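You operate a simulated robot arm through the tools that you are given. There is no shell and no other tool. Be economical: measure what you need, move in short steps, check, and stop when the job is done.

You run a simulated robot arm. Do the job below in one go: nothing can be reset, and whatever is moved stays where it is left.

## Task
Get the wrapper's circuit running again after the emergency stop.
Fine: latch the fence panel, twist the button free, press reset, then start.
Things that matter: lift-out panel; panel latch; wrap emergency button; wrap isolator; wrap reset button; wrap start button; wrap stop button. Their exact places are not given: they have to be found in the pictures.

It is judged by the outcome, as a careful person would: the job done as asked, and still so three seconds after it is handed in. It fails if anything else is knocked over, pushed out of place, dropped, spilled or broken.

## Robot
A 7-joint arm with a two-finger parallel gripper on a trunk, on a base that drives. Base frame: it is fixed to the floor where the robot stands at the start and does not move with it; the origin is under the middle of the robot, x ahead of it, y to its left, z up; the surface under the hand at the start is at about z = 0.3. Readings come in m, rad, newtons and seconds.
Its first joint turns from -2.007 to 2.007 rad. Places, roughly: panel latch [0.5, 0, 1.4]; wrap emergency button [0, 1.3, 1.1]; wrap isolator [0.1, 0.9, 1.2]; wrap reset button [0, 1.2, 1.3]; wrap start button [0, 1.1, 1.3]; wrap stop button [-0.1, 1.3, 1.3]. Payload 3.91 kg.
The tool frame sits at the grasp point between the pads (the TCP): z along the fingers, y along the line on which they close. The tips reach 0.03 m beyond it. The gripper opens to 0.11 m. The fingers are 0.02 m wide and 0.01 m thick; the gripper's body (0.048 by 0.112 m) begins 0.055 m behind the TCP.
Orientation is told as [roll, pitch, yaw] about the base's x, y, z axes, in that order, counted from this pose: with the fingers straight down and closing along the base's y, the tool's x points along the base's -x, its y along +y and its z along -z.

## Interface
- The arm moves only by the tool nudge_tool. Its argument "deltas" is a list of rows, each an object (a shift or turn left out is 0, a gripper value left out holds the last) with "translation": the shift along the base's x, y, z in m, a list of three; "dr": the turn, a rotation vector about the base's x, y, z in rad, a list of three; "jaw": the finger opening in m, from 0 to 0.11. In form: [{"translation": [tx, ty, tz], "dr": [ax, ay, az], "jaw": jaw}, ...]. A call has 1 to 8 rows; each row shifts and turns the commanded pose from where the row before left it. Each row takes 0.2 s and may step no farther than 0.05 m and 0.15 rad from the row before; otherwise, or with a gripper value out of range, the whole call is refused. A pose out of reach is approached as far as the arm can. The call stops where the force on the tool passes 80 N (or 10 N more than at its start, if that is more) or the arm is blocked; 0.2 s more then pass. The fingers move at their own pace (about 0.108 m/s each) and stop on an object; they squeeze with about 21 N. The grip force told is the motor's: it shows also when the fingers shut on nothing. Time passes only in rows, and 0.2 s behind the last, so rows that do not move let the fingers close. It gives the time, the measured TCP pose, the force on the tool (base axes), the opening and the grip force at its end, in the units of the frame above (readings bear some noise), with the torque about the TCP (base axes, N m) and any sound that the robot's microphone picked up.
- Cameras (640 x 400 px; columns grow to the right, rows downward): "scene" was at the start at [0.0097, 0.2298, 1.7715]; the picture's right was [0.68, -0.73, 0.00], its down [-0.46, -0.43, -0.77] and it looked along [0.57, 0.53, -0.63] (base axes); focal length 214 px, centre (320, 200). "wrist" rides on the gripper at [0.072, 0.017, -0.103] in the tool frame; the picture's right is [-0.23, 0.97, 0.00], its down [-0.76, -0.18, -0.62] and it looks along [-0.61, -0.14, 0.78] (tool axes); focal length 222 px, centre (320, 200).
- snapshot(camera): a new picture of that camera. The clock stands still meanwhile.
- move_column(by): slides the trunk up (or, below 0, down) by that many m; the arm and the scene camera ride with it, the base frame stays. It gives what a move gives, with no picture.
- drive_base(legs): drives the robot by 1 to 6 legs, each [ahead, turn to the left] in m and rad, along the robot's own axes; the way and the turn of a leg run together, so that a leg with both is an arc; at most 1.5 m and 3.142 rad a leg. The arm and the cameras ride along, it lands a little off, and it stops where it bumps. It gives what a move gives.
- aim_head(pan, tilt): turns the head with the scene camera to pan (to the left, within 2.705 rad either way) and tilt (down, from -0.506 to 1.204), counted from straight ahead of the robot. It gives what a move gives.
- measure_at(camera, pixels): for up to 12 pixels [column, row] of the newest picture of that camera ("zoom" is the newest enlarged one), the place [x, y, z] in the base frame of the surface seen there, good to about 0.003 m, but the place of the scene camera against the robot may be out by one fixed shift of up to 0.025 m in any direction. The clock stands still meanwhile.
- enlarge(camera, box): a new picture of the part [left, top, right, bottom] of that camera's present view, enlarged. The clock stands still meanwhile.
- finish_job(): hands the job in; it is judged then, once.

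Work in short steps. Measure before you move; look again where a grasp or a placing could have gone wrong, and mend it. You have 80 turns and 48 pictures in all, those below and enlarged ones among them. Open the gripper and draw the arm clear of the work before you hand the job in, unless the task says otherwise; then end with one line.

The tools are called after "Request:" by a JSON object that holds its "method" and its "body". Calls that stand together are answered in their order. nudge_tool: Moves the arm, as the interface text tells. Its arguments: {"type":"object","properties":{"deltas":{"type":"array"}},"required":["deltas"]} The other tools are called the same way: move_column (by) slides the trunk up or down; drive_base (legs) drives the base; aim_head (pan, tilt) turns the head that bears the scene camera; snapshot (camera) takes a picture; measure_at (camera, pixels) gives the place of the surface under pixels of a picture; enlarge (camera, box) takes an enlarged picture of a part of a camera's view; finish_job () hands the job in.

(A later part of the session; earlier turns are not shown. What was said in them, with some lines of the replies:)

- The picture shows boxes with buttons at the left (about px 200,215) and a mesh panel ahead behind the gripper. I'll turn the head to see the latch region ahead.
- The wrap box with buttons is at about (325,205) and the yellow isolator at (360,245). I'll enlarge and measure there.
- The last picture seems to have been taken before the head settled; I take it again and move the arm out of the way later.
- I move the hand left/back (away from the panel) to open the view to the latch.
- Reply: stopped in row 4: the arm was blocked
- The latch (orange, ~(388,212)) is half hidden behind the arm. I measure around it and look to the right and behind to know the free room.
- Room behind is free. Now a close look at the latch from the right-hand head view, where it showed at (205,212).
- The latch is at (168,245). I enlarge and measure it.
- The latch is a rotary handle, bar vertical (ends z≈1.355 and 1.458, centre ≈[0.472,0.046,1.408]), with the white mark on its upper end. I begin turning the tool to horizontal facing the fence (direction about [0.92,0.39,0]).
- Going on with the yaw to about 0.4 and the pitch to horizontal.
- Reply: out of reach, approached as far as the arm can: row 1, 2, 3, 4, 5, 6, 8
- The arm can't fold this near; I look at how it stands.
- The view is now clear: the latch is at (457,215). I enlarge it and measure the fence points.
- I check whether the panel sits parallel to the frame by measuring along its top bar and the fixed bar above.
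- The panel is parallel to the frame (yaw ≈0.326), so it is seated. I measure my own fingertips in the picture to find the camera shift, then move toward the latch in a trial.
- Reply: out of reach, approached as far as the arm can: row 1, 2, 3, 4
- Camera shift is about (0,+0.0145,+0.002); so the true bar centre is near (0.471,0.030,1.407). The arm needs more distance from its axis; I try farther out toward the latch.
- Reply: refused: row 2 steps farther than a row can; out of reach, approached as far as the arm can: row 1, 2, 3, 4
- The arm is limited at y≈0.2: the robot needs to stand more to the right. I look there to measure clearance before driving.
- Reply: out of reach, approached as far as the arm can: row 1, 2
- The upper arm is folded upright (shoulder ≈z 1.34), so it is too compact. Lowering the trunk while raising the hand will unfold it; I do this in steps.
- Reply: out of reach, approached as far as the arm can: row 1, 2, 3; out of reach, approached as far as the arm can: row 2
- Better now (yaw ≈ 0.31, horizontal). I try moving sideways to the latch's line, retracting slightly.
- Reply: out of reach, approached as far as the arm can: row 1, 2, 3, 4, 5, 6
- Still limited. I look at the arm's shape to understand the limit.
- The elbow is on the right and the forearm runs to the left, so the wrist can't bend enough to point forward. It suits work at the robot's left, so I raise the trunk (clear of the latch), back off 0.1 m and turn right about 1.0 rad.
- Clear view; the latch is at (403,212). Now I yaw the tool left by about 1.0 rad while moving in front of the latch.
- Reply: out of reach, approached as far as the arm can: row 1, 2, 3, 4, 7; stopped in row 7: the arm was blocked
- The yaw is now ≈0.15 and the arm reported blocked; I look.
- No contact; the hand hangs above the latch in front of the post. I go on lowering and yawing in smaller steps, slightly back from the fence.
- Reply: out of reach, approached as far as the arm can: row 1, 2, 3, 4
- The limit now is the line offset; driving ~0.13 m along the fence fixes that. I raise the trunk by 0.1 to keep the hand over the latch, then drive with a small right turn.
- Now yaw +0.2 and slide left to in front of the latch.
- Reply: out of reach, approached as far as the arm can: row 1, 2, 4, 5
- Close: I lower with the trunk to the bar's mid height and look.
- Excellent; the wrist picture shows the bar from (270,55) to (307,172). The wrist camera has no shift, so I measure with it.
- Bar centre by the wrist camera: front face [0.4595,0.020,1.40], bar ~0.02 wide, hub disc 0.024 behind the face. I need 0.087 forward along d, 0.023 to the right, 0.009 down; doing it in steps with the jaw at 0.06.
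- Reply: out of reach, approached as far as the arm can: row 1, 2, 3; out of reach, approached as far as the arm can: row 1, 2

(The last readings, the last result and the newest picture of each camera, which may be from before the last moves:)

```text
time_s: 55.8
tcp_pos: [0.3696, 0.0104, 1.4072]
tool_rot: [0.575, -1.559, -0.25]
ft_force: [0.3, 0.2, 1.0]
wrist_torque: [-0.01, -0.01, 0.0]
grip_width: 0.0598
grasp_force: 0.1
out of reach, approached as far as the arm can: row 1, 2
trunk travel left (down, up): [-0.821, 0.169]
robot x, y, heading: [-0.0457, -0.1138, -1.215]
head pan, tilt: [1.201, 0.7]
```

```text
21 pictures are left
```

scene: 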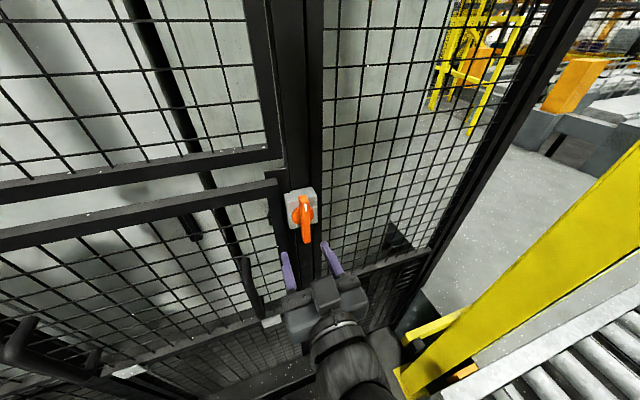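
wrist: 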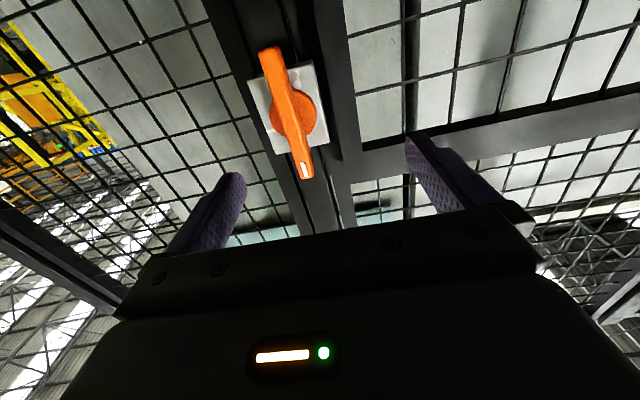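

The arm is at some joint limit. I test whether a roll about the approach direction frees it: roll −0.3 about d and forward, then read.

Request:
{"method": "nudge_tool", "body": {"deltas": [{"dr": [-0.142, -0.048, 0]}, {"dr": [-0.142, -0.048, 0]}, {"translation": [0.02, 0.0, 0]}, {"translation": [0.0, -0.01, 0]}]}}

Request:
{"method": "nudge_tool", "body": {"deltas": [{"dr": [0.142, 0.048, 0]}, {"dr": [0.142, 0.048, 0]}, {"dr": [0.142, 0.048, 0]}, {"dr": [0.142, 0.048, 0]}, {"translation": [0.02, 0.0, 0]}, {"translation": [0, -0.01, 0]}]}}

```text
time_s: 56.8
tcp_pos: [0.3626, 0.0023, 1.4096]
tool_rot: [-1.528, -1.279, 1.851]
ft_force: [-0.2, -0.2, -0.4]
wrist_torque: [-0.03, 0.0, 0.01]
grip_width: 0.0599
grasp_force: 0.0
out of reach, approached as far as the arm can: row 3, 4
trunk travel left (down, up): [-0.821, 0.169]
robot x, y, heading: [-0.0422, -0.115, -1.212]
head pan, tilt: [1.201, 0.7]
```

```text
time_s: 58.1
tcp_pos: [0.3645, -0.0031, 1.4224]
tool_rot: [1.42, -1.471, -1.102]
ft_force: [-0.3, 0.2, -0.8]
wrist_torque: [0.0, 0.01, 0.03]
grip_width: 0.0599
grasp_force: 0.0
out of reach, approached as far as the arm can: row 3, 4, 5, 6
trunk travel left (down, up): [-0.821, 0.169]
robot x, y, heading: [-0.0444, -0.114, -1.21]
head pan, tilt: [1.201, 0.7]
```

Negative roll is free, forward isn't: the forearm comes down too steeply. I lower the trunk while raising the hand, to level the forearm, and undo the residual roll (~0.1).

Request:
{"method": "nudge_tool", "body": {"deltas": [{"dr": [-0.095, -0.032, 0], "translation": [-0.01, 0, 0]}]}}

Request:
{"method": "move_column", "body": {"by": -0.08}}

Request:
{"method": "nudge_tool", "body": {"deltas": [{"translation": [0, 0, 0.035]}, {"translation": [0, 0, 0.035]}]}}

Request:
{"method": "move_column", "body": {"by": -0.08}}

Request:
{"method": "nudge_tool", "body": {"deltas": [{"translation": [0, 0, 0.04]}, {"translation": [0, 0, 0.04]}, {"translation": [0.01, 0, 0]}]}}

```text
time_s: 58.5
tcp_pos: [0.3519, -0.0046, 1.4252]
tool_rot: [-0.387, -1.557, 0.713]
ft_force: [0.1, -0.2, -0.3]
wrist_torque: [0.01, -0.03, 0.0]
grip_width: 0.0601
grasp_force: 0.1
trunk travel left (down, up): [-0.821, 0.169]
robot x, y, heading: [-0.0454, -0.1157, -1.214]
head pan, tilt: [1.201, 0.7]
```

```text
time_s: 59.7
tcp_pos: [0.3532, -0.0035, 1.343]
tool_rot: [-0.383, -1.555, 0.711]
ft_force: [0.1, -0.9, 0.3]
wrist_torque: [-0.02, 0.02, 0.0]
grip_width: 0.06
grasp_force: 0.0
trunk travel left (down, up): [-0.741, 0.249]
robot x, y, heading: [-0.0449, -0.113, -1.209]
head pan, tilt: [1.201, 0.7]
```

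```text
time_s: 60.3
tcp_pos: [0.3553, -0.0016, 1.4141]
tool_rot: [-0.381, -1.556, 0.707]
ft_force: [-0.3, -0.4, -0.3]
wrist_torque: [0.02, -0.02, -0.01]
grip_width: 0.0598
grasp_force: 0.0
trunk travel left (down, up): [-0.741, 0.249]
robot x, y, heading: [-0.0449, -0.1182, -1.211]
head pan, tilt: [1.201, 0.7]
```

```text
time_s: 61.5
tcp_pos: [0.354, -0.0017, 1.3332]
tool_rot: [-0.384, -1.555, 0.713]
ft_force: [-0.3, -0.2, -0.2]
wrist_torque: [0.0, 0.0, 0.0]
grip_width: 0.0601
grasp_force: 0.0
trunk travel left (down, up): [-0.661, 0.329]
robot x, y, heading: [-0.0471, -0.1191, -1.214]
head pan, tilt: [1.201, 0.7]
```

```text
time_s: 62.3
tcp_pos: [0.3844, -0.0054, 1.3932]
tool_rot: [-0.411, -1.554, 0.737]
ft_force: [0.1, -0.2, 0.2]
wrist_torque: [0.02, 0.0, -0.02]
grip_width: 0.06
grasp_force: 0.2
out of reach, approached as far as the arm can: row 1, 2
trunk travel left (down, up): [-0.661, 0.329]
robot x, y, heading: [-0.0483, -0.1159, -1.209]
head pan, tilt: [1.201, 0.7]
```

Now the lateral line matches (e≈−0.128) and outward motion works. I move forward along d by 0.04 first and check.

Request:
{"method": "nudge_tool", "body": {"deltas": [{"translation": [0.019, 0.006, 0.003]}, {"translation": [0.019, 0.006, 0.004]}]}}

```text
time_s: 62.9
tcp_pos: [0.424, 0.0065, 1.3984]
tool_rot: [-0.361, -1.555, 0.685]
ft_force: [0.1, -0.6, 0.1]
wrist_torque: [0.0, 0.01, -0.03]
grip_width: 0.0599
grasp_force: 0.1
trunk travel left (down, up): [-0.661, 0.329]
robot x, y, heading: [-0.0459, -0.1144, -1.214]
head pan, tilt: [1.201, 0.7]
```

It works. Forward 0.028 more, then close.

Request:
{"method": "nudge_tool", "body": {"deltas": [{"translation": [0.0135, 0.0046, 0.001]}, {"translation": [0.0135, 0.0046, 0.001]}, {"jaw": 0.0}, {}, {}]}}

Request:
{"method": "snapshot", "body": {"camera": "wrist"}}

```text
time_s: 64.1
tcp_pos: [0.4516, 0.0137, 1.4026]
tool_rot: [-0.215, -1.556, 0.538]
ft_force: [6.1, -7.8, 0.9]
wrist_torque: [0.49, 0.18, 0.29]
grip_width: 0.0157
grasp_force: 44.9
trunk travel left (down, up): [-0.661, 0.329]
robot x, y, heading: [-0.0475, -0.1117, -1.212]
head pan, tilt: [1.201, 0.7]
```

```text
20 pictures are left
```

wrist: 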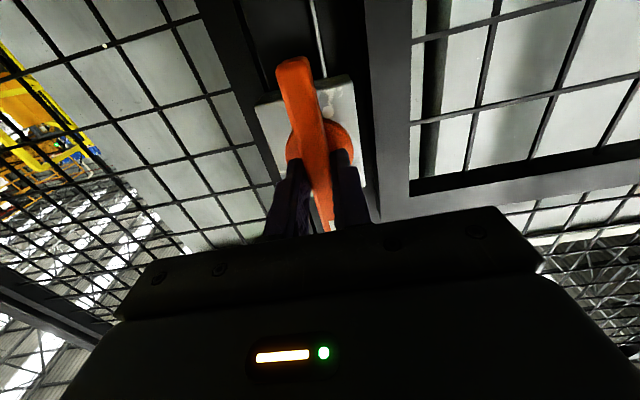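

Gripped (width 0.0157). I turn it counter-clockwise as seen from the front (mark toward the panel on the left), a small trial first.

Request:
{"method": "nudge_tool", "body": {"deltas": [{"dr": [-0.095, -0.032, 0]}, {"dr": [-0.095, -0.032, 0]}, {"dr": [-0.095, -0.032, 0]}]}}

```text
time_s: 64.9
tcp_pos: [0.4504, 0.0139, 1.4012]
tool_rot: [-1.518, -1.265, 1.841]
ft_force: [4.5, -9.3, -5.1]
wrist_torque: [1.64, 0.41, 0.4]
grip_width: 0.0224
grasp_force: 45.6
trunk travel left (down, up): [-0.661, 0.329]
robot x, y, heading: [-0.0445, -0.1149, -1.21]
head pan, tilt: [1.201, 0.7]
```

Torque rose to 1.6 N·m and the grip widened to 0.022; I check whether the bar turned.

Request:
{"method": "snapshot", "body": {"camera": "wrist"}}

```text
19 pictures are left
```

wrist: 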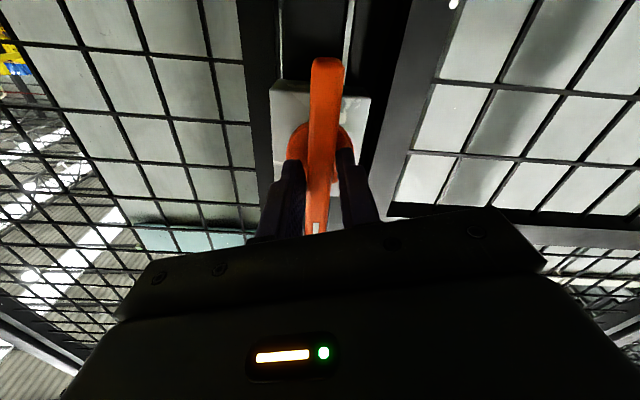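

The bar stayed parallel to the plate: that way is a stop. I turn back and try clockwise.

Request:
{"method": "nudge_tool", "body": {"deltas": [{"dr": [0.095, 0.032, 0]}, {"dr": [0.095, 0.032, 0]}, {"dr": [0.095, 0.032, 0]}, {"dr": [0.095, 0.032, 0]}, {"dr": [0.095, 0.032, 0]}, {"dr": [0.095, 0.032, 0]}]}}

Request:
{"method": "snapshot", "body": {"camera": "wrist"}}

```text
time_s: 66.3
tcp_pos: [0.4502, 0.0124, 1.4016]
tool_rot: [1.523, -1.272, -1.201]
ft_force: [16.0, -11.8, 8.7]
wrist_torque: [0.46, -1.45, 0.23]
grip_width: 0.0159
grasp_force: 45.6
trunk travel left (down, up): [-0.661, 0.329]
robot x, y, heading: [-0.0443, -0.1144, -1.21]
head pan, tilt: [1.201, 0.7]
```

```text
18 pictures are left
```

wrist: 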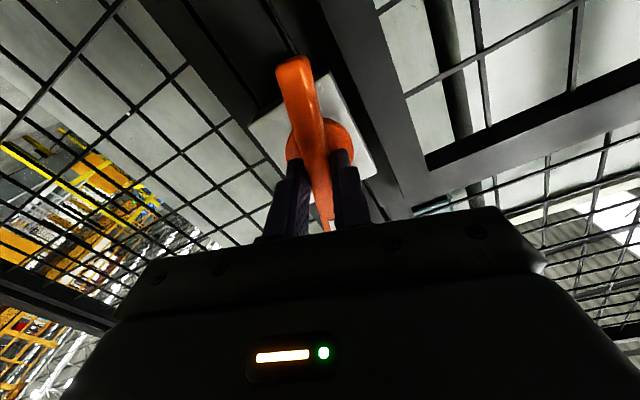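

The bar turns clockwise freely with the fingers (no out-of-reach). I continue.

Request:
{"method": "nudge_tool", "body": {"deltas": [{"dr": [0.123, 0.0415, 0]}, {"dr": [0.123, 0.0415, 0]}, {"dr": [0.123, 0.0415, 0]}, {"dr": [0.123, 0.0415, 0]}, {"dr": [0.123, 0.0415, 0]}]}}

```text
time_s: 67.0
tcp_pos: [0.4497, 0.0137, 1.405]
tool_rot: [1.465, -0.971, -1.193]
ft_force: [34.3, -18.0, -18.0]
wrist_torque: [0.26, -0.91, -0.4]
grip_width: 0.0168
grasp_force: 45.2
out of reach, approached as far as the arm can: row 1, 2, 3
trunk travel left (down, up): [-0.661, 0.329]
robot x, y, heading: [-0.0455, -0.1187, -1.214]
head pan, tilt: [1.201, 0.7]
stopped in row 3: the force on the tool passed its limit at 97 N (the readings are from after the stop); the commanded pose is now the measured one
```

It turned to ~0.6 rad, then my wrist reached its limit. I release, back off, level the hand, close it, and will push the bar's right/upper end down instead.

Request:
{"method": "nudge_tool", "body": {"deltas": [{"jaw": 0.07}, {}, {"translation": [-0.028, -0.01, 0]}, {"translation": [-0.028, -0.01, 0], "dr": [-0.14, -0.047, 0]}, {"dr": [-0.14, -0.047, 0]}, {"dr": [-0.14, -0.047, 0]}, {"dr": [-0.13, -0.044, 0]}]}}

Request:
{"method": "snapshot", "body": {"camera": "wrist"}}

```text
time_s: 68.6
tcp_pos: [0.3811, 0.0027, 1.4093]
tool_rot: [0.336, -1.536, -0.053]
ft_force: [0.3, -0.4, -0.9]
wrist_torque: [-0.04, 0.01, -0.05]
grip_width: 0.0701
grasp_force: 0.0
trunk travel left (down, up): [-0.661, 0.329]
robot x, y, heading: [-0.0404, -0.1173, -1.21]
head pan, tilt: [1.201, 0.7]
```

```text
17 pictures are left
```

wrist: 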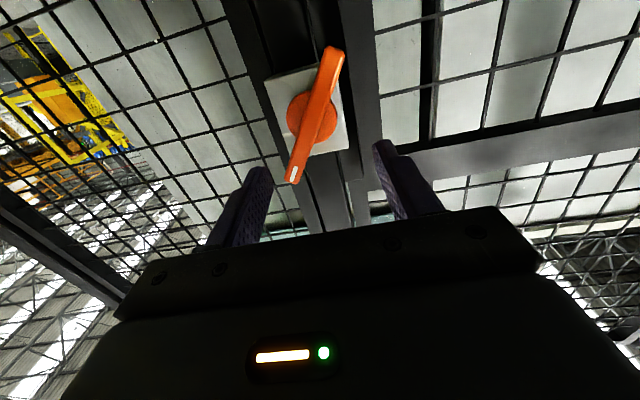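

The bar is now tilted about 0.5 rad with the mark end right. I measure its ends.

Request:
{"method": "measure_at", "body": {"camera": "wrist", "pixels": [[291, 176], [297, 155], [312, 115], [325, 80], [334, 55]]}}

```text
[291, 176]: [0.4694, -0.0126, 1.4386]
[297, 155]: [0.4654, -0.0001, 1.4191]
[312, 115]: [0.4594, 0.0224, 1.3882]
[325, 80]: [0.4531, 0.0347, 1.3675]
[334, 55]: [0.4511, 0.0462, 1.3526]
```

Bar angle ≈0.62 rad; centre (e −0.131, z 1.397). I close the fingers and go above its right end, then forward.

Request:
{"method": "nudge_tool", "body": {"deltas": [{"jaw": 0, "translation": [0.005, -0.01, 0.035]}, {"translation": [0.007, -0.015, 0.036]}, {"translation": [0.01, -0.015, 0]}]}}

```text
time_s: 69.4
tcp_pos: [0.4019, -0.0383, 1.4811]
tool_rot: [0.401, -1.535, -0.118]
ft_force: [0.0, 0.3, -0.3]
wrist_torque: [-0.01, 0.0, -0.01]
grip_width: 0.0
grasp_force: 20.8
trunk travel left (down, up): [-0.661, 0.329]
robot x, y, heading: [-0.0454, -0.1152, -1.215]
head pan, tilt: [1.201, 0.7]
```

On target. Forward 0.06, then press down in small steps.

Request:
{"method": "nudge_tool", "body": {"deltas": [{"translation": [0.0295, 0.01, 0]}, {"translation": [0.0295, 0.01, 0]}, {"translation": [0, 0, -0.015]}, {"translation": [0, 0, -0.012]}, {"translation": [0.001, -0.003, -0.012]}, {"translation": [0.001, -0.003, -0.012]}, {"translation": [0.001, -0.003, -0.01]}, {"translation": [0, 0, -0.006]}]}}

Request:
{"method": "snapshot", "body": {"camera": "scene"}}

```text
time_s: 71.2
tcp_pos: [0.4709, -0.0452, 1.4163]
tool_rot: [0.836, -1.543, -0.57]
ft_force: [24.7, -42.8, 33.7]
wrist_torque: [-0.11, -1.0, -0.72]
grip_width: 0.0
grasp_force: 21.3
trunk travel left (down, up): [-0.661, 0.329]
robot x, y, heading: [-0.043, -0.1168, -1.215]
head pan, tilt: [1.201, 0.7]
```

```text
16 pictures are left
```

scene: 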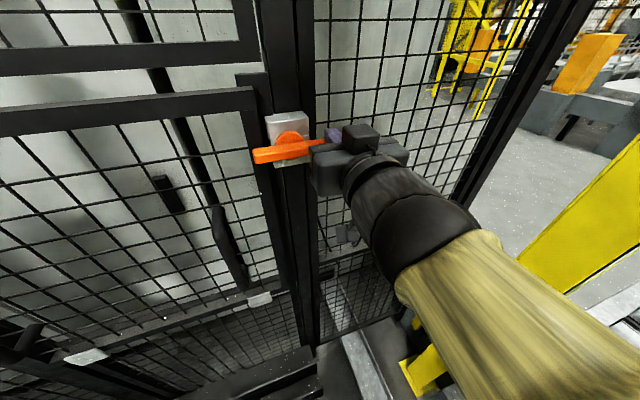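

The bar is near horizontal; the finger slid to its right end. I back off and look closely.

Request:
{"method": "nudge_tool", "body": {"deltas": [{"translation": [0.003, -0.006, 0.01]}, {"translation": [-0.03, -0.01, 0.01]}, {"translation": [-0.035, -0.012, 0.01]}]}}

Request:
{"method": "enlarge", "body": {"camera": "scene", "box": [210, 80, 370, 200]}}

Request:
{"method": "measure_at", "body": {"camera": "zoom", "pixels": [[190, 300], [250, 295], [330, 285], [390, 268], [440, 250], [420, 258]]}}

```text
time_s: 71.8
tcp_pos: [0.4429, -0.0399, 1.4313]
tool_rot: [0.307, -1.537, -0.032]
ft_force: [-2.0, 0.3, -0.2]
wrist_torque: [0.0, 0.05, -0.06]
grip_width: 0.0
grasp_force: 21.0
trunk travel left (down, up): [-0.661, 0.329]
robot x, y, heading: [-0.0436, -0.1166, -1.215]
head pan, tilt: [1.201, 0.7]
stopped in row 2: the force on the tool passed its limit at 124 N (the readings are from after the stop); the commanded pose is now the measured one
```

```text
3.33 times, centred on (290, 140) of scene
```

zoom: 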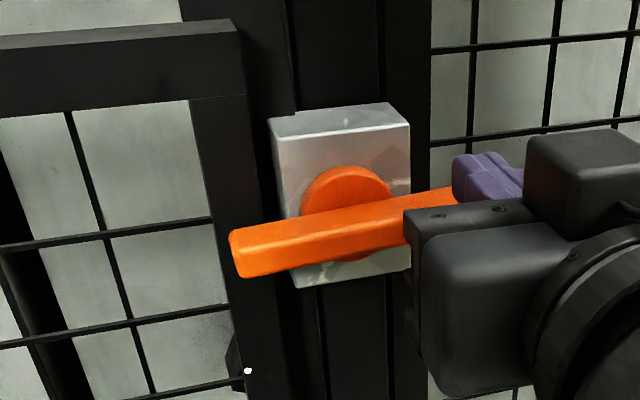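

```text
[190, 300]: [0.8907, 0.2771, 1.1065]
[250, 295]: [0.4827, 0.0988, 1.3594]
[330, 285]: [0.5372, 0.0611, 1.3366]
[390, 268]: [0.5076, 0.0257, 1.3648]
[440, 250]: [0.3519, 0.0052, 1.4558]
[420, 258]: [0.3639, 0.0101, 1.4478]
```

Request:
{"method": "measure_at", "body": {"camera": "zoom", "pixels": [[240, 255], [270, 250], [340, 235], [390, 225], [400, 212], [300, 246], [300, 130], [390, 120]]}}

Request:
{"method": "nudge_tool", "body": {"deltas": [{"translation": [-0.02, -0.012, 0.01]}, {"translation": [-0.03, -0.012, 0.02]}]}}

Request:
{"method": "snapshot", "body": {"camera": "wrist"}}

```text
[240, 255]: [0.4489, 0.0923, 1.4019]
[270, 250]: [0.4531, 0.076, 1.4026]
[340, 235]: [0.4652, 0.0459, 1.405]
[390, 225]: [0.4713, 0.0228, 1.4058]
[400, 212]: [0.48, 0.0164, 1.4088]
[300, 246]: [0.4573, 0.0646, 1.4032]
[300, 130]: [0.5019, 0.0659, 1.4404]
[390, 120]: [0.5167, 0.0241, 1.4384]
```

```text
time_s: 72.4
tcp_pos: [0.4006, -0.0679, 1.4563]
tool_rot: [0.383, -1.529, -0.112]
ft_force: [-0.1, -1.2, 0.9]
wrist_torque: [-0.03, 0.0, 0.02]
grip_width: 0.0004
grasp_force: 20.8
trunk travel left (down, up): [-0.661, 0.329]
robot x, y, heading: [-0.0468, -0.1164, -1.214]
head pan, tilt: [1.201, 0.7]
```

```text
14 pictures are left
```

wrist: 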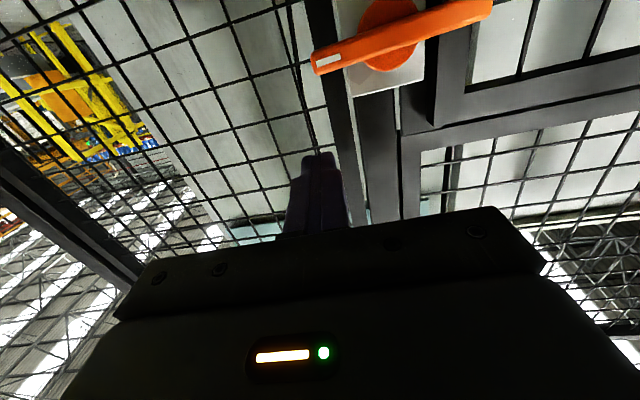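

The bar is ~0.06 rad short of horizontal. I press the right end down once more, farther in from the tip.

Request:
{"method": "nudge_tool", "body": {"deltas": [{"translation": [-0.007, 0.0205, 0]}, {"translation": [0.033, 0.0112, 0]}, {"translation": [0.033, 0.0112, 0]}, {"translation": [0, 0, -0.02]}, {"translation": [0, 0, -0.015]}, {"translation": [0, 0, -0.01]}, {"translation": [0, 0, -0.007]}, {"translation": [0, 0, -0.004]}]}}

```text
time_s: 74.3
tcp_pos: [0.4584, -0.0241, 1.4174]
tool_rot: [2.195, -1.558, -1.916]
ft_force: [1.3, -2.2, 12.6]
wrist_torque: [-0.03, -0.18, -0.19]
grip_width: 0.0001
grasp_force: 21.0
out of reach, approached as far as the arm can: row 1
trunk travel left (down, up): [-0.661, 0.329]
robot x, y, heading: [-0.0402, -0.1176, -1.21]
head pan, tilt: [1.201, 0.7]
stopped in row 8: the force on the tool passed its limit at 81 N (the readings are from after the stop); the commanded pose is now the measured one
```

It met a firm stop at 81 N. I lift, back off, and check.

Request:
{"method": "nudge_tool", "body": {"deltas": [{"translation": [0, 0, 0.02]}, {"translation": [-0.03, -0.01, 0.01]}, {"translation": [-0.035, -0.012, 0]}, {"translation": [-0.03, -0.01, 0]}]}}

Request:
{"method": "enlarge", "body": {"camera": "scene", "box": [210, 80, 370, 200]}}

Request:
{"method": "measure_at", "body": {"camera": "zoom", "pixels": [[245, 255], [270, 250], [340, 235], [390, 225], [300, 246]]}}

```text
time_s: 75.3
tcp_pos: [0.3944, -0.0458, 1.4453]
tool_rot: [1.457, -1.561, -1.178]
ft_force: [-0.5, 1.3, -0.4]
wrist_torque: [-0.01, 0.01, -0.08]
grip_width: 0.0002
grasp_force: 21.0
out of reach, approached as far as the arm can: row 3, 4
trunk travel left (down, up): [-0.661, 0.329]
robot x, y, heading: [-0.0461, -0.1146, -1.213]
head pan, tilt: [1.201, 0.7]
```

```text
3.33 times, centred on (290, 140) of scene
```

zoom: 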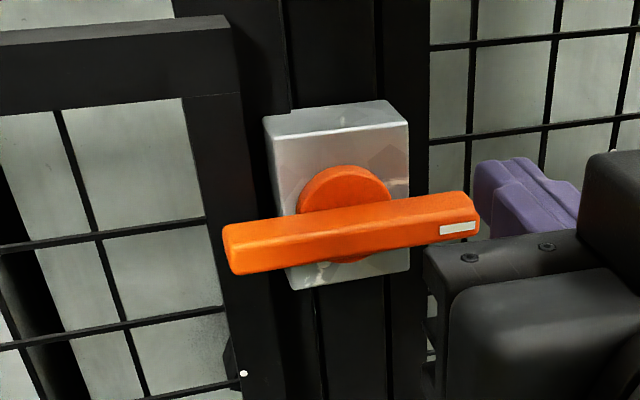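

```text
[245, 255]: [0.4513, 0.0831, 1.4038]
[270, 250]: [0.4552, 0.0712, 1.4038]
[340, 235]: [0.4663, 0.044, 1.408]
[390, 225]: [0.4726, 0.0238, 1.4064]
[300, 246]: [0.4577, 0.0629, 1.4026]
```

The handle is horizontal now, its left end over the panel's frame: latched. Next I raise the trunk to carry the hand over everything and look toward the wrap box to plan the drive.

Request:
{"method": "move_column", "body": {"by": 0.32}}

Request:
{"method": "aim_head", "body": {"pan": 2.7, "tilt": 0.75}}

Request:
{"method": "nudge_tool", "body": {"deltas": [{"translation": [-0.02, 0, 0]}, {"translation": [-0.02, 0, 0]}, {}, {}]}}

Request:
{"method": "snapshot", "body": {"camera": "scene"}}

```text
time_s: 78.5
tcp_pos: [0.3956, -0.0472, 1.7666]
tool_rot: [1.589, -1.56, -1.308]
ft_force: [0.0, 0.5, 0.2]
wrist_torque: [0.01, 0.0, -0.02]
grip_width: 0.0
grasp_force: 21.5
trunk travel left (down, up): [-0.981, 0.009]
robot x, y, heading: [-0.0419, -0.1156, -1.22]
head pan, tilt: [1.201, 0.7]
```

```text
time_s: 80.1
tcp_pos: [0.3952, -0.0483, 1.7659]
tool_rot: [1.586, -1.56, -1.305]
ft_force: [0.0, 0.0, 0.5]
wrist_torque: [-0.01, -0.02, 0.02]
grip_width: 0.0002
grasp_force: 21.0
trunk travel left (down, up): [-0.981, 0.009]
robot x, y, heading: [-0.044, -0.1105, -1.209]
head pan, tilt: [2.7, 0.75]
```

```text
time_s: 81.1
tcp_pos: [0.3957, -0.0475, 1.7657]
tool_rot: [1.588, -1.559, -1.309]
ft_force: [-0.1, -0.2, 0.3]
wrist_torque: [-0.01, 0.01, -0.01]
grip_width: 0.0
grasp_force: 21.4
out of reach, approached as far as the arm can: row 1, 2
trunk travel left (down, up): [-0.981, 0.009]
robot x, y, heading: [-0.0387, -0.116, -1.216]
head pan, tilt: [2.7, 0.75]
```

```text
12 pictures are left
```

scene: 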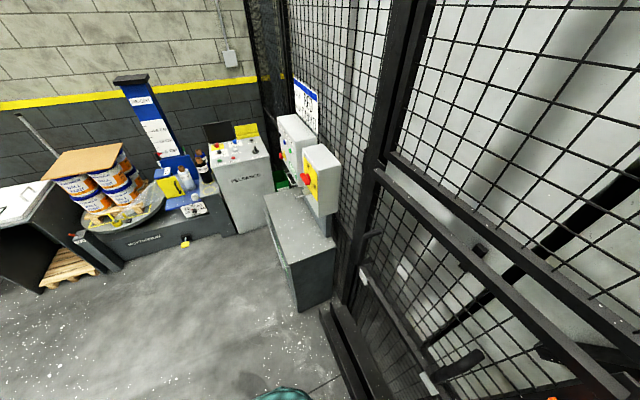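

Request:
{"method": "measure_at", "body": {"camera": "scene", "pixels": [[266, 195], [296, 262], [335, 240], [280, 160], [306, 178], [296, 308], [225, 228], [264, 205], [300, 145], [318, 165], [327, 340], [298, 118]]}}

Request:
{"method": "enlarge", "body": {"camera": "scene", "box": [255, 100, 355, 220]}}

Request:
{"method": "measure_at", "body": {"camera": "zoom", "pixels": [[200, 100], [200, 300], [310, 200], [330, 250], [130, 150]]}}

```text
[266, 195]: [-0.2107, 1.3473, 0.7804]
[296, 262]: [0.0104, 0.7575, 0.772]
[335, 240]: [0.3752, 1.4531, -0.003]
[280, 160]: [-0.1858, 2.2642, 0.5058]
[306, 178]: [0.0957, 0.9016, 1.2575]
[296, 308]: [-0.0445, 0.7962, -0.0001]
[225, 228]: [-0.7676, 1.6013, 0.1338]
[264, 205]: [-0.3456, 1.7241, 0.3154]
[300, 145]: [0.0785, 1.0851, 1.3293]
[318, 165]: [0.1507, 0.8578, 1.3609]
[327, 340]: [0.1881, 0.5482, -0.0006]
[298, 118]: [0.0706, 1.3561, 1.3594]
```

```text
3.33 times, centred on (305, 160) of scene
```

zoom: 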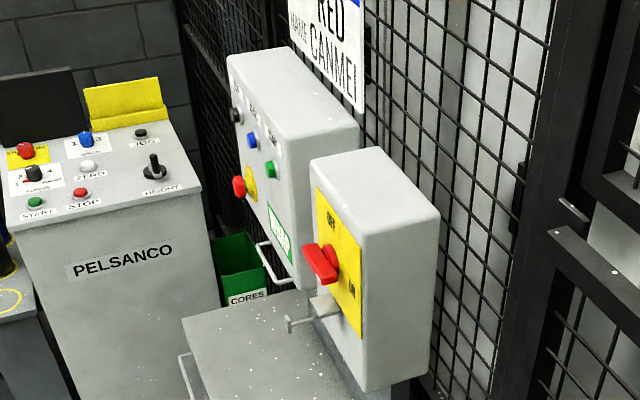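

```text
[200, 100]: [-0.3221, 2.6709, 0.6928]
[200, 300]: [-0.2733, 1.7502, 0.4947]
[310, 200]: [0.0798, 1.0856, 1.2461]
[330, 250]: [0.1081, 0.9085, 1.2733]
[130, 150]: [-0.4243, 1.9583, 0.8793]
```

The cabinet front lies at d≈0.24 (d along the facing direction), giving room to stand at d≈−0.2. I reverse along the fence with the hand high, first turning slightly so as to drift away.

Request:
{"method": "drive_base", "body": {"legs": [[0, 0.065], [-1.385, 0], [0, -0.065]]}}

Request:
{"method": "aim_head", "body": {"pan": 1.45, "tilt": 0.75}}

Request:
{"method": "nudge_tool", "body": {"deltas": [{}, {}, {}, {}]}}

Request:
{"method": "snapshot", "body": {"camera": "scene"}}

```text
time_s: 90.1
tcp_pos: [-0.159, 1.1953, 1.7665]
tool_rot: [1.584, -1.559, -1.301]
ft_force: [0.6, -0.8, -0.7]
wrist_torque: [0.02, -0.04, -0.02]
grip_width: 0.0
grasp_force: 20.8
trunk travel left (down, up): [-0.981, 0.009]
robot x, y, heading: [-0.6, 1.1243, -1.204]
head pan, tilt: [2.7, 0.75]
stopped in leg 3: the robot was blocked; the commanded pose is now the measured one
```

```text
time_s: 91.6
tcp_pos: [-0.1597, 1.1959, 1.766]
tool_rot: [1.577, -1.56, -1.293]
ft_force: [0.0, 0.5, -0.2]
wrist_torque: [0.02, -0.02, 0.02]
grip_width: 0.0001
grasp_force: 21.1
trunk travel left (down, up): [-0.981, 0.009]
robot x, y, heading: [-0.5994, 1.1236, -1.204]
head pan, tilt: [1.45, 0.75]
```

```text
time_s: 92.6
tcp_pos: [-0.1598, 1.1954, 1.7657]
tool_rot: [1.574, -1.558, -1.291]
ft_force: [0.1, 1.0, 0.0]
wrist_torque: [-0.03, 0.0, 0.02]
grip_width: 0.0002
grasp_force: 21.1
trunk travel left (down, up): [-0.981, 0.009]
robot x, y, heading: [-0.6017, 1.1241, -1.203]
head pan, tilt: [1.45, 0.75]
```

```text
10 pictures are left
```

scene: 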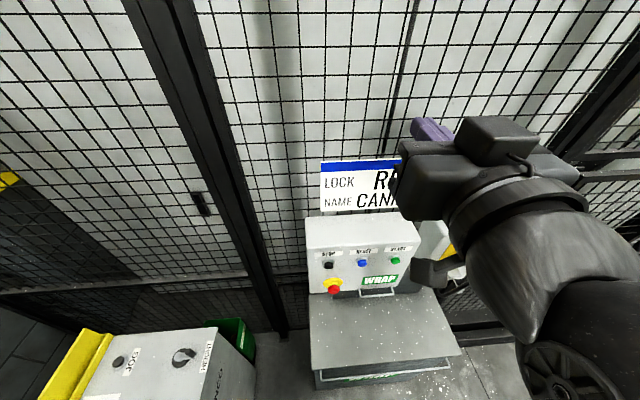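

The box is in view: stop (328,264), reset (362,262), start (396,260), emergency (332,287). I measure them and enlarge.

Request:
{"method": "enlarge", "body": {"camera": "scene", "box": [300, 205, 440, 305]}}

Request:
{"method": "measure_at", "body": {"camera": "zoom", "pixels": [[128, 272], [282, 265], [436, 252], [150, 372], [150, 385], [110, 365], [350, 290], [230, 300], [60, 240], [480, 225], [150, 360], [500, 330]]}}

```text
4.00 times, centred on (370, 255) of scene
```

zoom: 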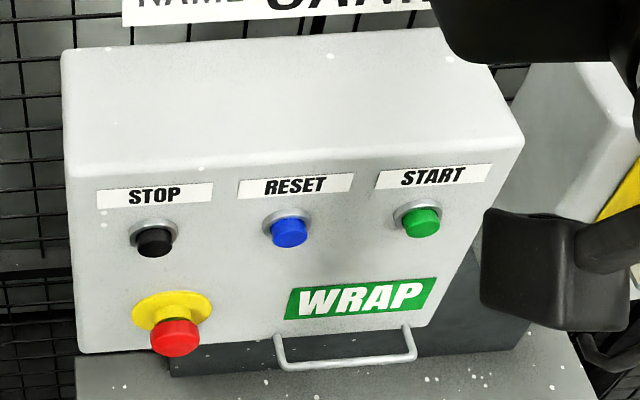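

```text
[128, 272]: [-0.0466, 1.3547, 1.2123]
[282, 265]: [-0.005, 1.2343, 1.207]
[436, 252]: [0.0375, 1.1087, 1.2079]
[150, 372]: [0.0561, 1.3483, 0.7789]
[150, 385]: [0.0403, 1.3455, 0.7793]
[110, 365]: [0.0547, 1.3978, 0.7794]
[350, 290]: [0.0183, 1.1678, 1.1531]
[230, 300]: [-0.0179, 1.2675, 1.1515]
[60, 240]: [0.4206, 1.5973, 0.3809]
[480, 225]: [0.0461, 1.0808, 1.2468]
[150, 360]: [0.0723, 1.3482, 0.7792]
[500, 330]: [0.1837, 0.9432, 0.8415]
```

Request:
{"method": "measure_at", "body": {"camera": "zoom", "pixels": [[178, 342], [178, 330], [165, 338], [190, 335], [289, 235], [289, 228], [422, 225], [422, 218], [155, 245], [142, 310], [345, 362], [275, 345]]}}

Request:
{"method": "snapshot", "body": {"camera": "wrist"}}

```text
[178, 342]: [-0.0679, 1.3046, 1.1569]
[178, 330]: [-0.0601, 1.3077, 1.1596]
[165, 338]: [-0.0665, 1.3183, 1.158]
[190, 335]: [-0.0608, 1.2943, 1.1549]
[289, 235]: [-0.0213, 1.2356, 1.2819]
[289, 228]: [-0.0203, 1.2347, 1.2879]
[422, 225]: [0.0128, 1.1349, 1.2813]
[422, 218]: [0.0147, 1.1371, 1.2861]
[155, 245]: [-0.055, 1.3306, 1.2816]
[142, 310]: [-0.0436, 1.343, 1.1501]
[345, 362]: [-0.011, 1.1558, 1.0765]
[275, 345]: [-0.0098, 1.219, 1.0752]
```

```text
8 pictures are left
```

wrist: 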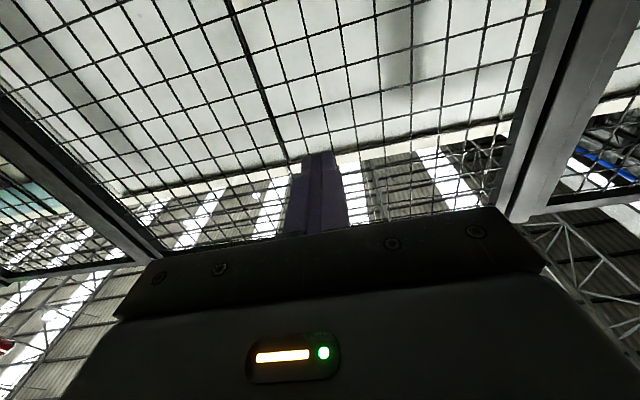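

Applying the known camera shift (about d+0.014, e+0.022, z+0.005), the emergency head front is near d 0.336, e 1.235, z 1.151. I lower the trunk with the hand well in front of the box, open the jaw and shift left, then check with the wrist camera.

Request:
{"method": "move_column", "body": {"by": -0.61}}

Request:
{"method": "nudge_tool", "body": {"deltas": [{"translation": [-0.008, 0.025, 0], "dr": [0, 0, 0.045], "jaw": 0.085}, {"translation": [-0.008, 0.025, 0]}, {}]}}

Request:
{"method": "snapshot", "body": {"camera": "wrist"}}

```text
refused: -0.61 is not a number from -0.4 to 0.4
```

```text
time_s: 93.4
tcp_pos: [-0.1753, 1.2456, 1.7648]
tool_rot: [1.595, -1.558, -1.265]
ft_force: [0.5, 0.3, -0.3]
wrist_torque: [0.04, 0.02, -0.02]
grip_width: 0.085
grasp_force: 0.2
trunk travel left (down, up): [-0.981, 0.009]
robot x, y, heading: [-0.6012, 1.1255, -1.202]
head pan, tilt: [1.45, 0.75]
```

```text
7 pictures are left
```

wrist: 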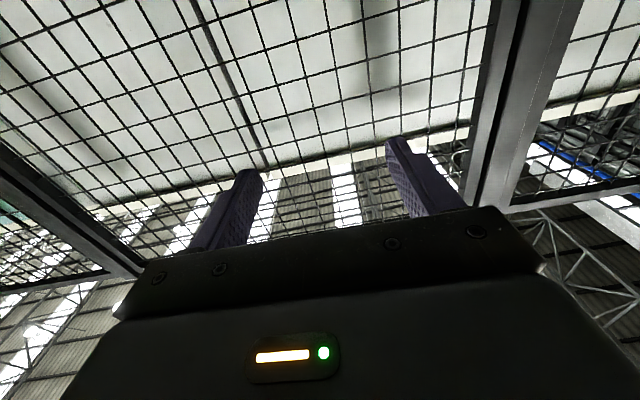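

The column steps are limited to 0.4; I lower in two steps and look.

Request:
{"method": "move_column", "body": {"by": -0.4}}

Request:
{"method": "move_column", "body": {"by": -0.213}}

Request:
{"method": "snapshot", "body": {"camera": "wrist"}}

```text
time_s: 97.2
tcp_pos: [-0.1762, 1.2468, 1.3653]
tool_rot: [1.579, -1.557, -1.249]
ft_force: [-1.4, 0.4, 0.3]
wrist_torque: [0.01, -0.01, 0.02]
grip_width: 0.0851
grasp_force: 0.1
trunk travel left (down, up): [-0.581, 0.409]
robot x, y, heading: [-0.601, 1.1226, -1.202]
head pan, tilt: [1.45, 0.75]
```

```text
time_s: 99.5
tcp_pos: [-0.175, 1.2472, 1.1523]
tool_rot: [1.577, -1.558, -1.249]
ft_force: [-0.8, -0.9, 0.7]
wrist_torque: [0.01, 0.02, -0.01]
grip_width: 0.0851
grasp_force: 0.1
trunk travel left (down, up): [-0.368, 0.622]
robot x, y, heading: [-0.5963, 1.1258, -1.203]
head pan, tilt: [1.45, 0.75]
```

```text
6 pictures are left
```

wrist: 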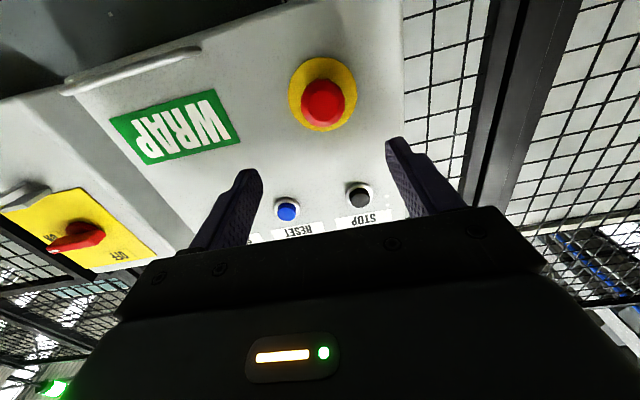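

The wrist camera sees the emergency head at (322,102), reset at (287,211), stop at (358,195). I measure all of these exactly here.

Request:
{"method": "measure_at", "body": {"camera": "wrist", "pixels": [[322, 104], [304, 104], [340, 100], [322, 86], [324, 122], [287, 211], [287, 206], [358, 198], [298, 80], [240, 110], [260, 60], [70, 238]]}}

```text
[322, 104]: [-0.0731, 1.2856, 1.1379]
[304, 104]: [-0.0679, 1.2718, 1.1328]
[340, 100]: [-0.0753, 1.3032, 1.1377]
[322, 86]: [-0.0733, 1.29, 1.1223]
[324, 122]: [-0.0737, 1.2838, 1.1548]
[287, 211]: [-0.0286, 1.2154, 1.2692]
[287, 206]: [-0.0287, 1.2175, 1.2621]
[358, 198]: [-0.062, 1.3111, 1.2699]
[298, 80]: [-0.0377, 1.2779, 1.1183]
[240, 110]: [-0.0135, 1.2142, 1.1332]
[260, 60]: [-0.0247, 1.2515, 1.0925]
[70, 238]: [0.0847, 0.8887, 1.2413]
```

Head: front d 0.343, e 1.242, z 1.138, dia ≈0.037. I lower 0.014, pre-roll −0.6 (the wrist has room that way), then approach 0.05 and check.

Request:
{"method": "move_column", "body": {"by": -0.014}}

Request:
{"method": "nudge_tool", "body": {"deltas": [{"translation": [-0.002, 0.005, 0], "dr": [-0.123, -0.0415, 0]}, {"dr": [-0.123, -0.0415, 0]}, {"dr": [-0.123, -0.0415, 0]}, {"dr": [-0.123, -0.0415, 0]}, {"translation": [0.024, 0.008, 0]}, {"translation": [0.024, 0.008, 0]}]}}

```text
time_s: 100.1
tcp_pos: [-0.1759, 1.2472, 1.1391]
tool_rot: [1.581, -1.558, -1.251]
ft_force: [1.4, 0.5, -0.7]
wrist_torque: [0.01, -0.01, -0.03]
grip_width: 0.085
grasp_force: 0.1
trunk travel left (down, up): [-0.354, 0.636]
robot x, y, heading: [-0.5988, 1.1253, -1.203]
head pan, tilt: [1.45, 0.75]
```

```text
time_s: 101.5
tcp_pos: [-0.1285, 1.2679, 1.1384]
tool_rot: [-1.567, -1.064, 1.896]
ft_force: [0.3, 0.2, 0.0]
wrist_torque: [0.0, -0.01, 0.02]
grip_width: 0.0852
grasp_force: 0.0
trunk travel left (down, up): [-0.354, 0.636]
robot x, y, heading: [-0.5962, 1.1243, -1.201]
head pan, tilt: [1.45, 0.75]
```

All reached. Forward 0.047 more and close on the head.

Request:
{"method": "nudge_tool", "body": {"deltas": [{"translation": [0.0225, 0.0076, 0]}, {"translation": [0.022, 0.0075, 0]}, {"jaw": 0}, {}, {}]}}

```text
time_s: 102.7
tcp_pos: [-0.0847, 1.2841, 1.1388]
tool_rot: [-1.57, -1.064, 1.897]
ft_force: [1.6, -1.0, 0.8]
wrist_torque: [0.01, -0.04, -0.06]
grip_width: 0.0404
grasp_force: 44.7
trunk travel left (down, up): [-0.354, 0.636]
robot x, y, heading: [-0.6024, 1.1223, -1.201]
head pan, tilt: [1.45, 0.75]
```

Head gripped (0.0404 wide, well centred). Twist clockwise.

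Request:
{"method": "nudge_tool", "body": {"deltas": [{"dr": [0.118, 0.04, 0]}, {"dr": [0.118, 0.04, 0]}, {"dr": [0.118, 0.04, 0]}, {"dr": [0.118, 0.04, 0]}, {"dr": [0.118, 0.04, 0]}, {"dr": [0.118, 0.04, 0]}]}}

```text
time_s: 104.1
tcp_pos: [-0.0864, 1.2823, 1.1394]
tool_rot: [1.576, -1.329, -1.246]
ft_force: [-3.8, 2.8, 5.3]
wrist_torque: [0.0, 0.01, 0.15]
grip_width: 0.0402
grasp_force: 45.0
trunk travel left (down, up): [-0.354, 0.636]
robot x, y, heading: [-0.5998, 1.13, -1.21]
head pan, tilt: [1.45, 0.75]
```

Turned 0.75 rad with hardly any torque. I add a little more, then open, back off and look for the popped-out head.

Request:
{"method": "nudge_tool", "body": {"deltas": [{"dr": [0.118, 0.04, 0]}, {"dr": [0.118, 0.04, 0]}, {}]}}

Request:
{"method": "nudge_tool", "body": {"deltas": [{"jaw": 0.085}, {}, {}, {"translation": [-0.03, -0.01, 0]}, {"translation": [-0.03, -0.01, 0], "dr": [-0.118, -0.04, 0]}, {"translation": [-0.03, -0.01, 0], "dr": [-0.118, -0.04, 0]}, {"dr": [-0.118, -0.04, 0]}, {"dr": [-0.08, -0.027, 0]}]}}

Request:
{"method": "snapshot", "body": {"camera": "wrist"}}

```text
time_s: 104.9
tcp_pos: [-0.0862, 1.283, 1.1388]
tool_rot: [1.575, -1.082, -1.243]
ft_force: [-4.6, 4.9, 6.5]
wrist_torque: [0.03, -0.07, 0.26]
grip_width: 0.0405
grasp_force: 44.4
trunk travel left (down, up): [-0.354, 0.636]
robot x, y, heading: [-0.5984, 1.1234, -1.204]
head pan, tilt: [1.45, 0.75]
```

```text
time_s: 106.7
tcp_pos: [-0.1756, 1.2539, 1.1374]
tool_rot: [1.553, -1.54, -1.225]
ft_force: [-1.0, 0.2, -0.4]
wrist_torque: [0.02, 0.05, -0.02]
grip_width: 0.0848
grasp_force: 0.0
trunk travel left (down, up): [-0.354, 0.636]
robot x, y, heading: [-0.5986, 1.1271, -1.201]
head pan, tilt: [1.45, 0.75]
```

```text
5 pictures are left
```

wrist: 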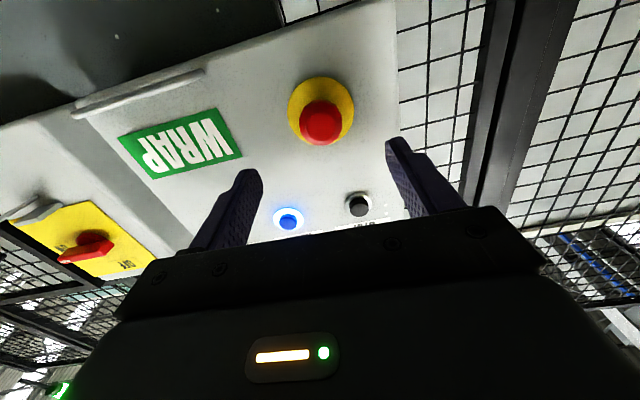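

The reset button is now lit blue: the panel latch and the released button are accepted. I measure the reset and head again.

Request:
{"method": "measure_at", "body": {"camera": "wrist", "pixels": [[288, 221], [280, 220], [296, 219], [288, 213], [288, 227], [321, 122], [357, 204], [348, 205], [366, 202]]}}

```text
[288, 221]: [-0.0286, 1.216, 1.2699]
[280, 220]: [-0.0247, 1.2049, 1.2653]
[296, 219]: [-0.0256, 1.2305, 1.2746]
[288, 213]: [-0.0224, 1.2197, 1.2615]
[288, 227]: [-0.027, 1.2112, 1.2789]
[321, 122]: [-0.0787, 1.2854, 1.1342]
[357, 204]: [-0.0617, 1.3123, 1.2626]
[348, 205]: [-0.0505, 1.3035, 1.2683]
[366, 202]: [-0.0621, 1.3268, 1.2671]
```

Reset at d 0.362, e 1.161, z 1.269. I close the hand, raise the trunk 0.132 and drive 0.083 m forward to line up.

Request:
{"method": "move_column", "body": {"by": 0.132}}

Request:
{"method": "drive_base", "body": {"legs": [[0.083, 0]]}}

Request:
{"method": "nudge_tool", "body": {"deltas": [{"jaw": 0}, {}, {}]}}

```text
time_s: 108.3
tcp_pos: [-0.1762, 1.2534, 1.2692]
tool_rot: [1.556, -1.54, -1.225]
ft_force: [0.3, 0.5, 0.3]
wrist_torque: [0.0, -0.02, 0.0]
grip_width: 0.0852
grasp_force: 0.0
trunk travel left (down, up): [-0.486, 0.504]
robot x, y, heading: [-0.5986, 1.1233, -1.206]
head pan, tilt: [1.45, 0.75]
```

```text
time_s: 109.4
tcp_pos: [-0.1469, 1.1743, 1.2688]
tool_rot: [1.557, -1.539, -1.228]
ft_force: [-0.2, -0.1, 0.3]
wrist_torque: [-0.03, 0.01, 0.02]
grip_width: 0.0849
grasp_force: 0.1
trunk travel left (down, up): [-0.486, 0.504]
robot x, y, heading: [-0.568, 1.0485, -1.202]
head pan, tilt: [1.45, 0.75]
```

```text
time_s: 110.2
tcp_pos: [-0.146, 1.1754, 1.2694]
tool_rot: [1.559, -1.539, -1.228]
ft_force: [0.4, 0.2, -0.1]
wrist_torque: [-0.01, 0.0, 0.04]
grip_width: 0.0001
grasp_force: 21.3
trunk travel left (down, up): [-0.486, 0.504]
robot x, y, heading: [-0.5674, 1.0447, -1.208]
head pan, tilt: [1.45, 0.75]
```

Lined up (e 1.160, z 1.269). Advance and press gently.

Request:
{"method": "nudge_tool", "body": {"deltas": [{"translation": [0.038, 0.0135, 0]}, {"translation": [0.038, 0.0135, 0]}, {"translation": [0.0095, 0.0032, 0]}, {"translation": [0.004, 0.0013, 0]}, {"translation": [0.004, 0.0013, 0]}]}}

```text
time_s: 111.4
tcp_pos: [-0.0527, 1.2095, 1.2696]
tool_rot: [1.545, -1.536, -1.214]
ft_force: [-3.7, -0.1, -3.2]
wrist_torque: [-0.01, 0.11, 0.06]
grip_width: 0.0
grasp_force: 20.9
trunk travel left (down, up): [-0.486, 0.504]
robot x, y, heading: [-0.5711, 1.0493, -1.202]
head pan, tilt: [1.45, 0.75]
heard: click
```

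A click: reset pressed. I back off, drive 0.106 m forward to the start button, and look with the wrist camera.

Request:
{"method": "nudge_tool", "body": {"deltas": [{"translation": [-0.03, -0.0101, 0]}, {"translation": [-0.04, -0.0135, 0]}, {"translation": [-0.03, -0.0101, 0]}]}}

Request:
{"method": "drive_base", "body": {"legs": [[0.09, 0]]}}

Request:
{"method": "snapshot", "body": {"camera": "wrist"}}

```text
time_s: 112.2
tcp_pos: [-0.1473, 1.1762, 1.2747]
tool_rot: [2.0, -1.533, -1.667]
ft_force: [0.2, -0.5, -0.8]
wrist_torque: [0.0, 0.03, 0.02]
grip_width: 0.0
grasp_force: 21.3
out of reach, approached as far as the arm can: row 3
trunk travel left (down, up): [-0.486, 0.504]
robot x, y, heading: [-0.5671, 1.0498, -1.201]
head pan, tilt: [1.45, 0.75]
```

```text
time_s: 113.4
tcp_pos: [-0.1157, 1.0935, 1.2745]
tool_rot: [2.049, -1.536, -1.713]
ft_force: [0.3, -0.2, -0.8]
wrist_torque: [0.02, -0.01, 0.03]
grip_width: 0.0
grasp_force: 21.5
trunk travel left (down, up): [-0.486, 0.504]
robot x, y, heading: [-0.5353, 0.9632, -1.204]
head pan, tilt: [1.45, 0.75]
```

```text
4 pictures are left
```

wrist: 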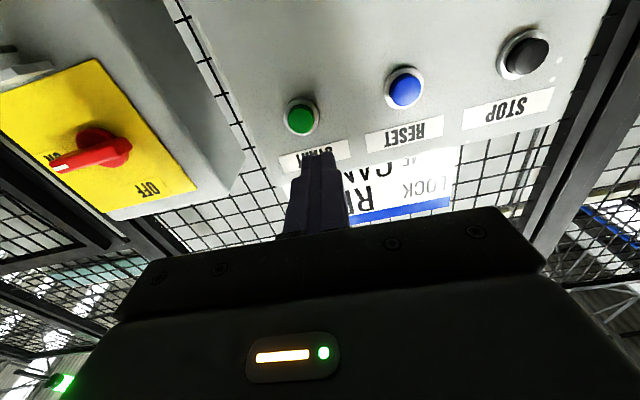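

The reset lamp has gone out, the isolator points to ON. I measure the start button at (300,117).

Request:
{"method": "measure_at", "body": {"camera": "wrist", "pixels": [[300, 118], [292, 118], [308, 117], [300, 110], [300, 126], [405, 92]]}}

```text
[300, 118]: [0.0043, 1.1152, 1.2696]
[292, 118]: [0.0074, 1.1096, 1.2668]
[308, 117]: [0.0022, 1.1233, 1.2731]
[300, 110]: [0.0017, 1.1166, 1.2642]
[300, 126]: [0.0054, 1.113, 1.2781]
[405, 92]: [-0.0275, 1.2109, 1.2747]
```

Start: d 0.361, e 1.055, z 1.270. Shift right 0.017, down 0.004, then press as before.

Request:
{"method": "nudge_tool", "body": {"deltas": [{"translation": [0.022, -0.0105, -0.002]}, {"translation": [0.022, -0.002, -0.002]}, {}]}}

```text
time_s: 114.2
tcp_pos: [-0.0727, 1.0808, 1.2714]
tool_rot: [2.053, -1.536, -1.72]
ft_force: [-0.5, -0.2, 0.2]
wrist_torque: [-0.01, 0.0, 0.04]
grip_width: 0.0001
grasp_force: 20.8
trunk travel left (down, up): [-0.486, 0.504]
robot x, y, heading: [-0.5354, 0.9648, -1.199]
head pan, tilt: [1.45, 0.75]
```

Request:
{"method": "nudge_tool", "body": {"deltas": [{"translation": [0.008, 0.0118, -0.001]}, {"translation": [0.03, 0.01, 0]}, {"translation": [0.0085, 0.003, 0]}, {"translation": [0.004, 0.0013, 0]}, {"translation": [0.004, 0.0013, 0]}]}}

```text
time_s: 115.4
tcp_pos: [-0.0176, 1.108, 1.2698]
tool_rot: [2.083, -1.534, -1.746]
ft_force: [-2.7, 0.2, 0.4]
wrist_torque: [0.01, -0.04, 0.03]
grip_width: 0.0
grasp_force: 21.4
trunk travel left (down, up): [-0.486, 0.504]
robot x, y, heading: [-0.5367, 0.9603, -1.201]
head pan, tilt: [1.45, 0.75]
heard: click
```

Click on start too. I back off, open the gripper and check the box.

Request:
{"method": "nudge_tool", "body": {"deltas": [{"translation": [-0.03, -0.0101, 0]}, {"translation": [-0.04, -0.0135, 0]}, {"translation": [-0.02, -0.0067, 0]}, {"jaw": 0.08}, {}, {}]}}

Request:
{"method": "snapshot", "body": {"camera": "wrist"}}

Request:
{"method": "snapshot", "body": {"camera": "scene"}}

```text
time_s: 116.8
tcp_pos: [-0.1072, 1.0773, 1.268]
tool_rot: [2.057, -1.534, -1.719]
ft_force: [-1.0, -0.3, -0.4]
wrist_torque: [0.0, -0.02, -0.02]
grip_width: 0.0801
grasp_force: 0.0
trunk travel left (down, up): [-0.486, 0.504]
robot x, y, heading: [-0.5364, 0.9623, -1.202]
head pan, tilt: [1.45, 0.75]
```

```text
3 pictures are left
```

wrist: 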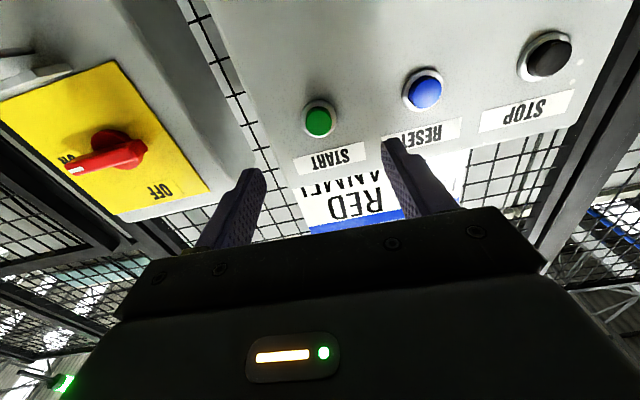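

```text
2 pictures are left
```

scene: 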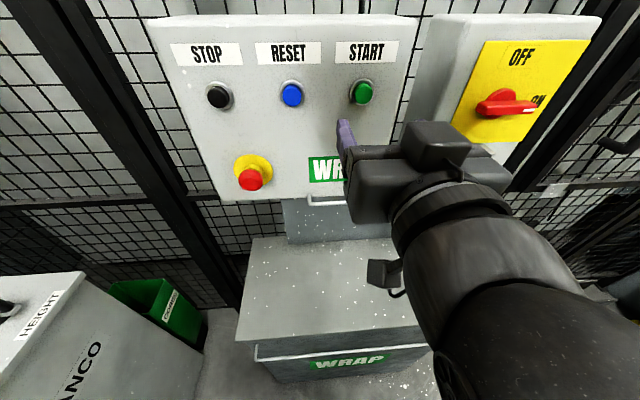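

Both clicks were heard and nothing is disturbed; the reset lamp is out. I check the wrapper's turntable for signs of running (two pictures left).

Request:
{"method": "aim_head", "body": {"pan": 2.7, "tilt": 0.6}}

Request:
{"method": "nudge_tool", "body": {"deltas": [{}, {}, {}, {}, {}, {}]}}

Request:
{"method": "snapshot", "body": {"camera": "scene"}}

```text
time_s: 118.2
tcp_pos: [-0.1082, 1.0772, 1.2687]
tool_rot: [2.055, -1.535, -1.716]
ft_force: [0.2, 1.0, 0.6]
wrist_torque: [0.0, 0.01, 0.01]
grip_width: 0.0801
grasp_force: 0.1
trunk travel left (down, up): [-0.486, 0.504]
robot x, y, heading: [-0.537, 0.965, -1.2]
head pan, tilt: [2.7, 0.6]
```

```text
time_s: 119.6
tcp_pos: [-0.1077, 1.078, 1.2684]
tool_rot: [2.053, -1.535, -1.719]
ft_force: [-0.4, -0.3, -0.4]
wrist_torque: [-0.02, -0.01, -0.01]
grip_width: 0.08
grasp_force: 0.0
trunk travel left (down, up): [-0.486, 0.504]
robot x, y, heading: [-0.5372, 0.9632, -1.201]
head pan, tilt: [2.7, 0.6]
```

```text
1 pictures are left
```

scene: 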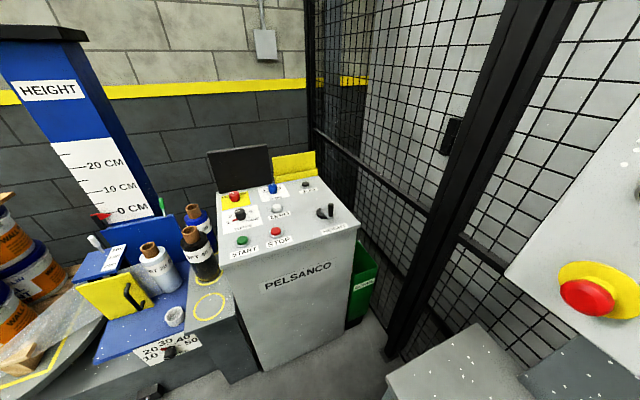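

Everything stands as it should: the latch is turned over the panel, the button is out, and reset and start both clicked. The arm is clear and the gripper open, so I hand in.

Request:
{"method": "finish_job", "body": {}}

```text
The job is handed in.
```

The job is handed in with every step done, but I couldn't confirm that the wrapper is actually running. The fence panel is latched, the emergency button is twisted free, and reset and start were each pressed with an audible click. The reset lamp lit once the button was free and went out when I pressed reset, but the start button shows no lamp. The one picture I took of the wrapper area afterwards doesn't show it moving.
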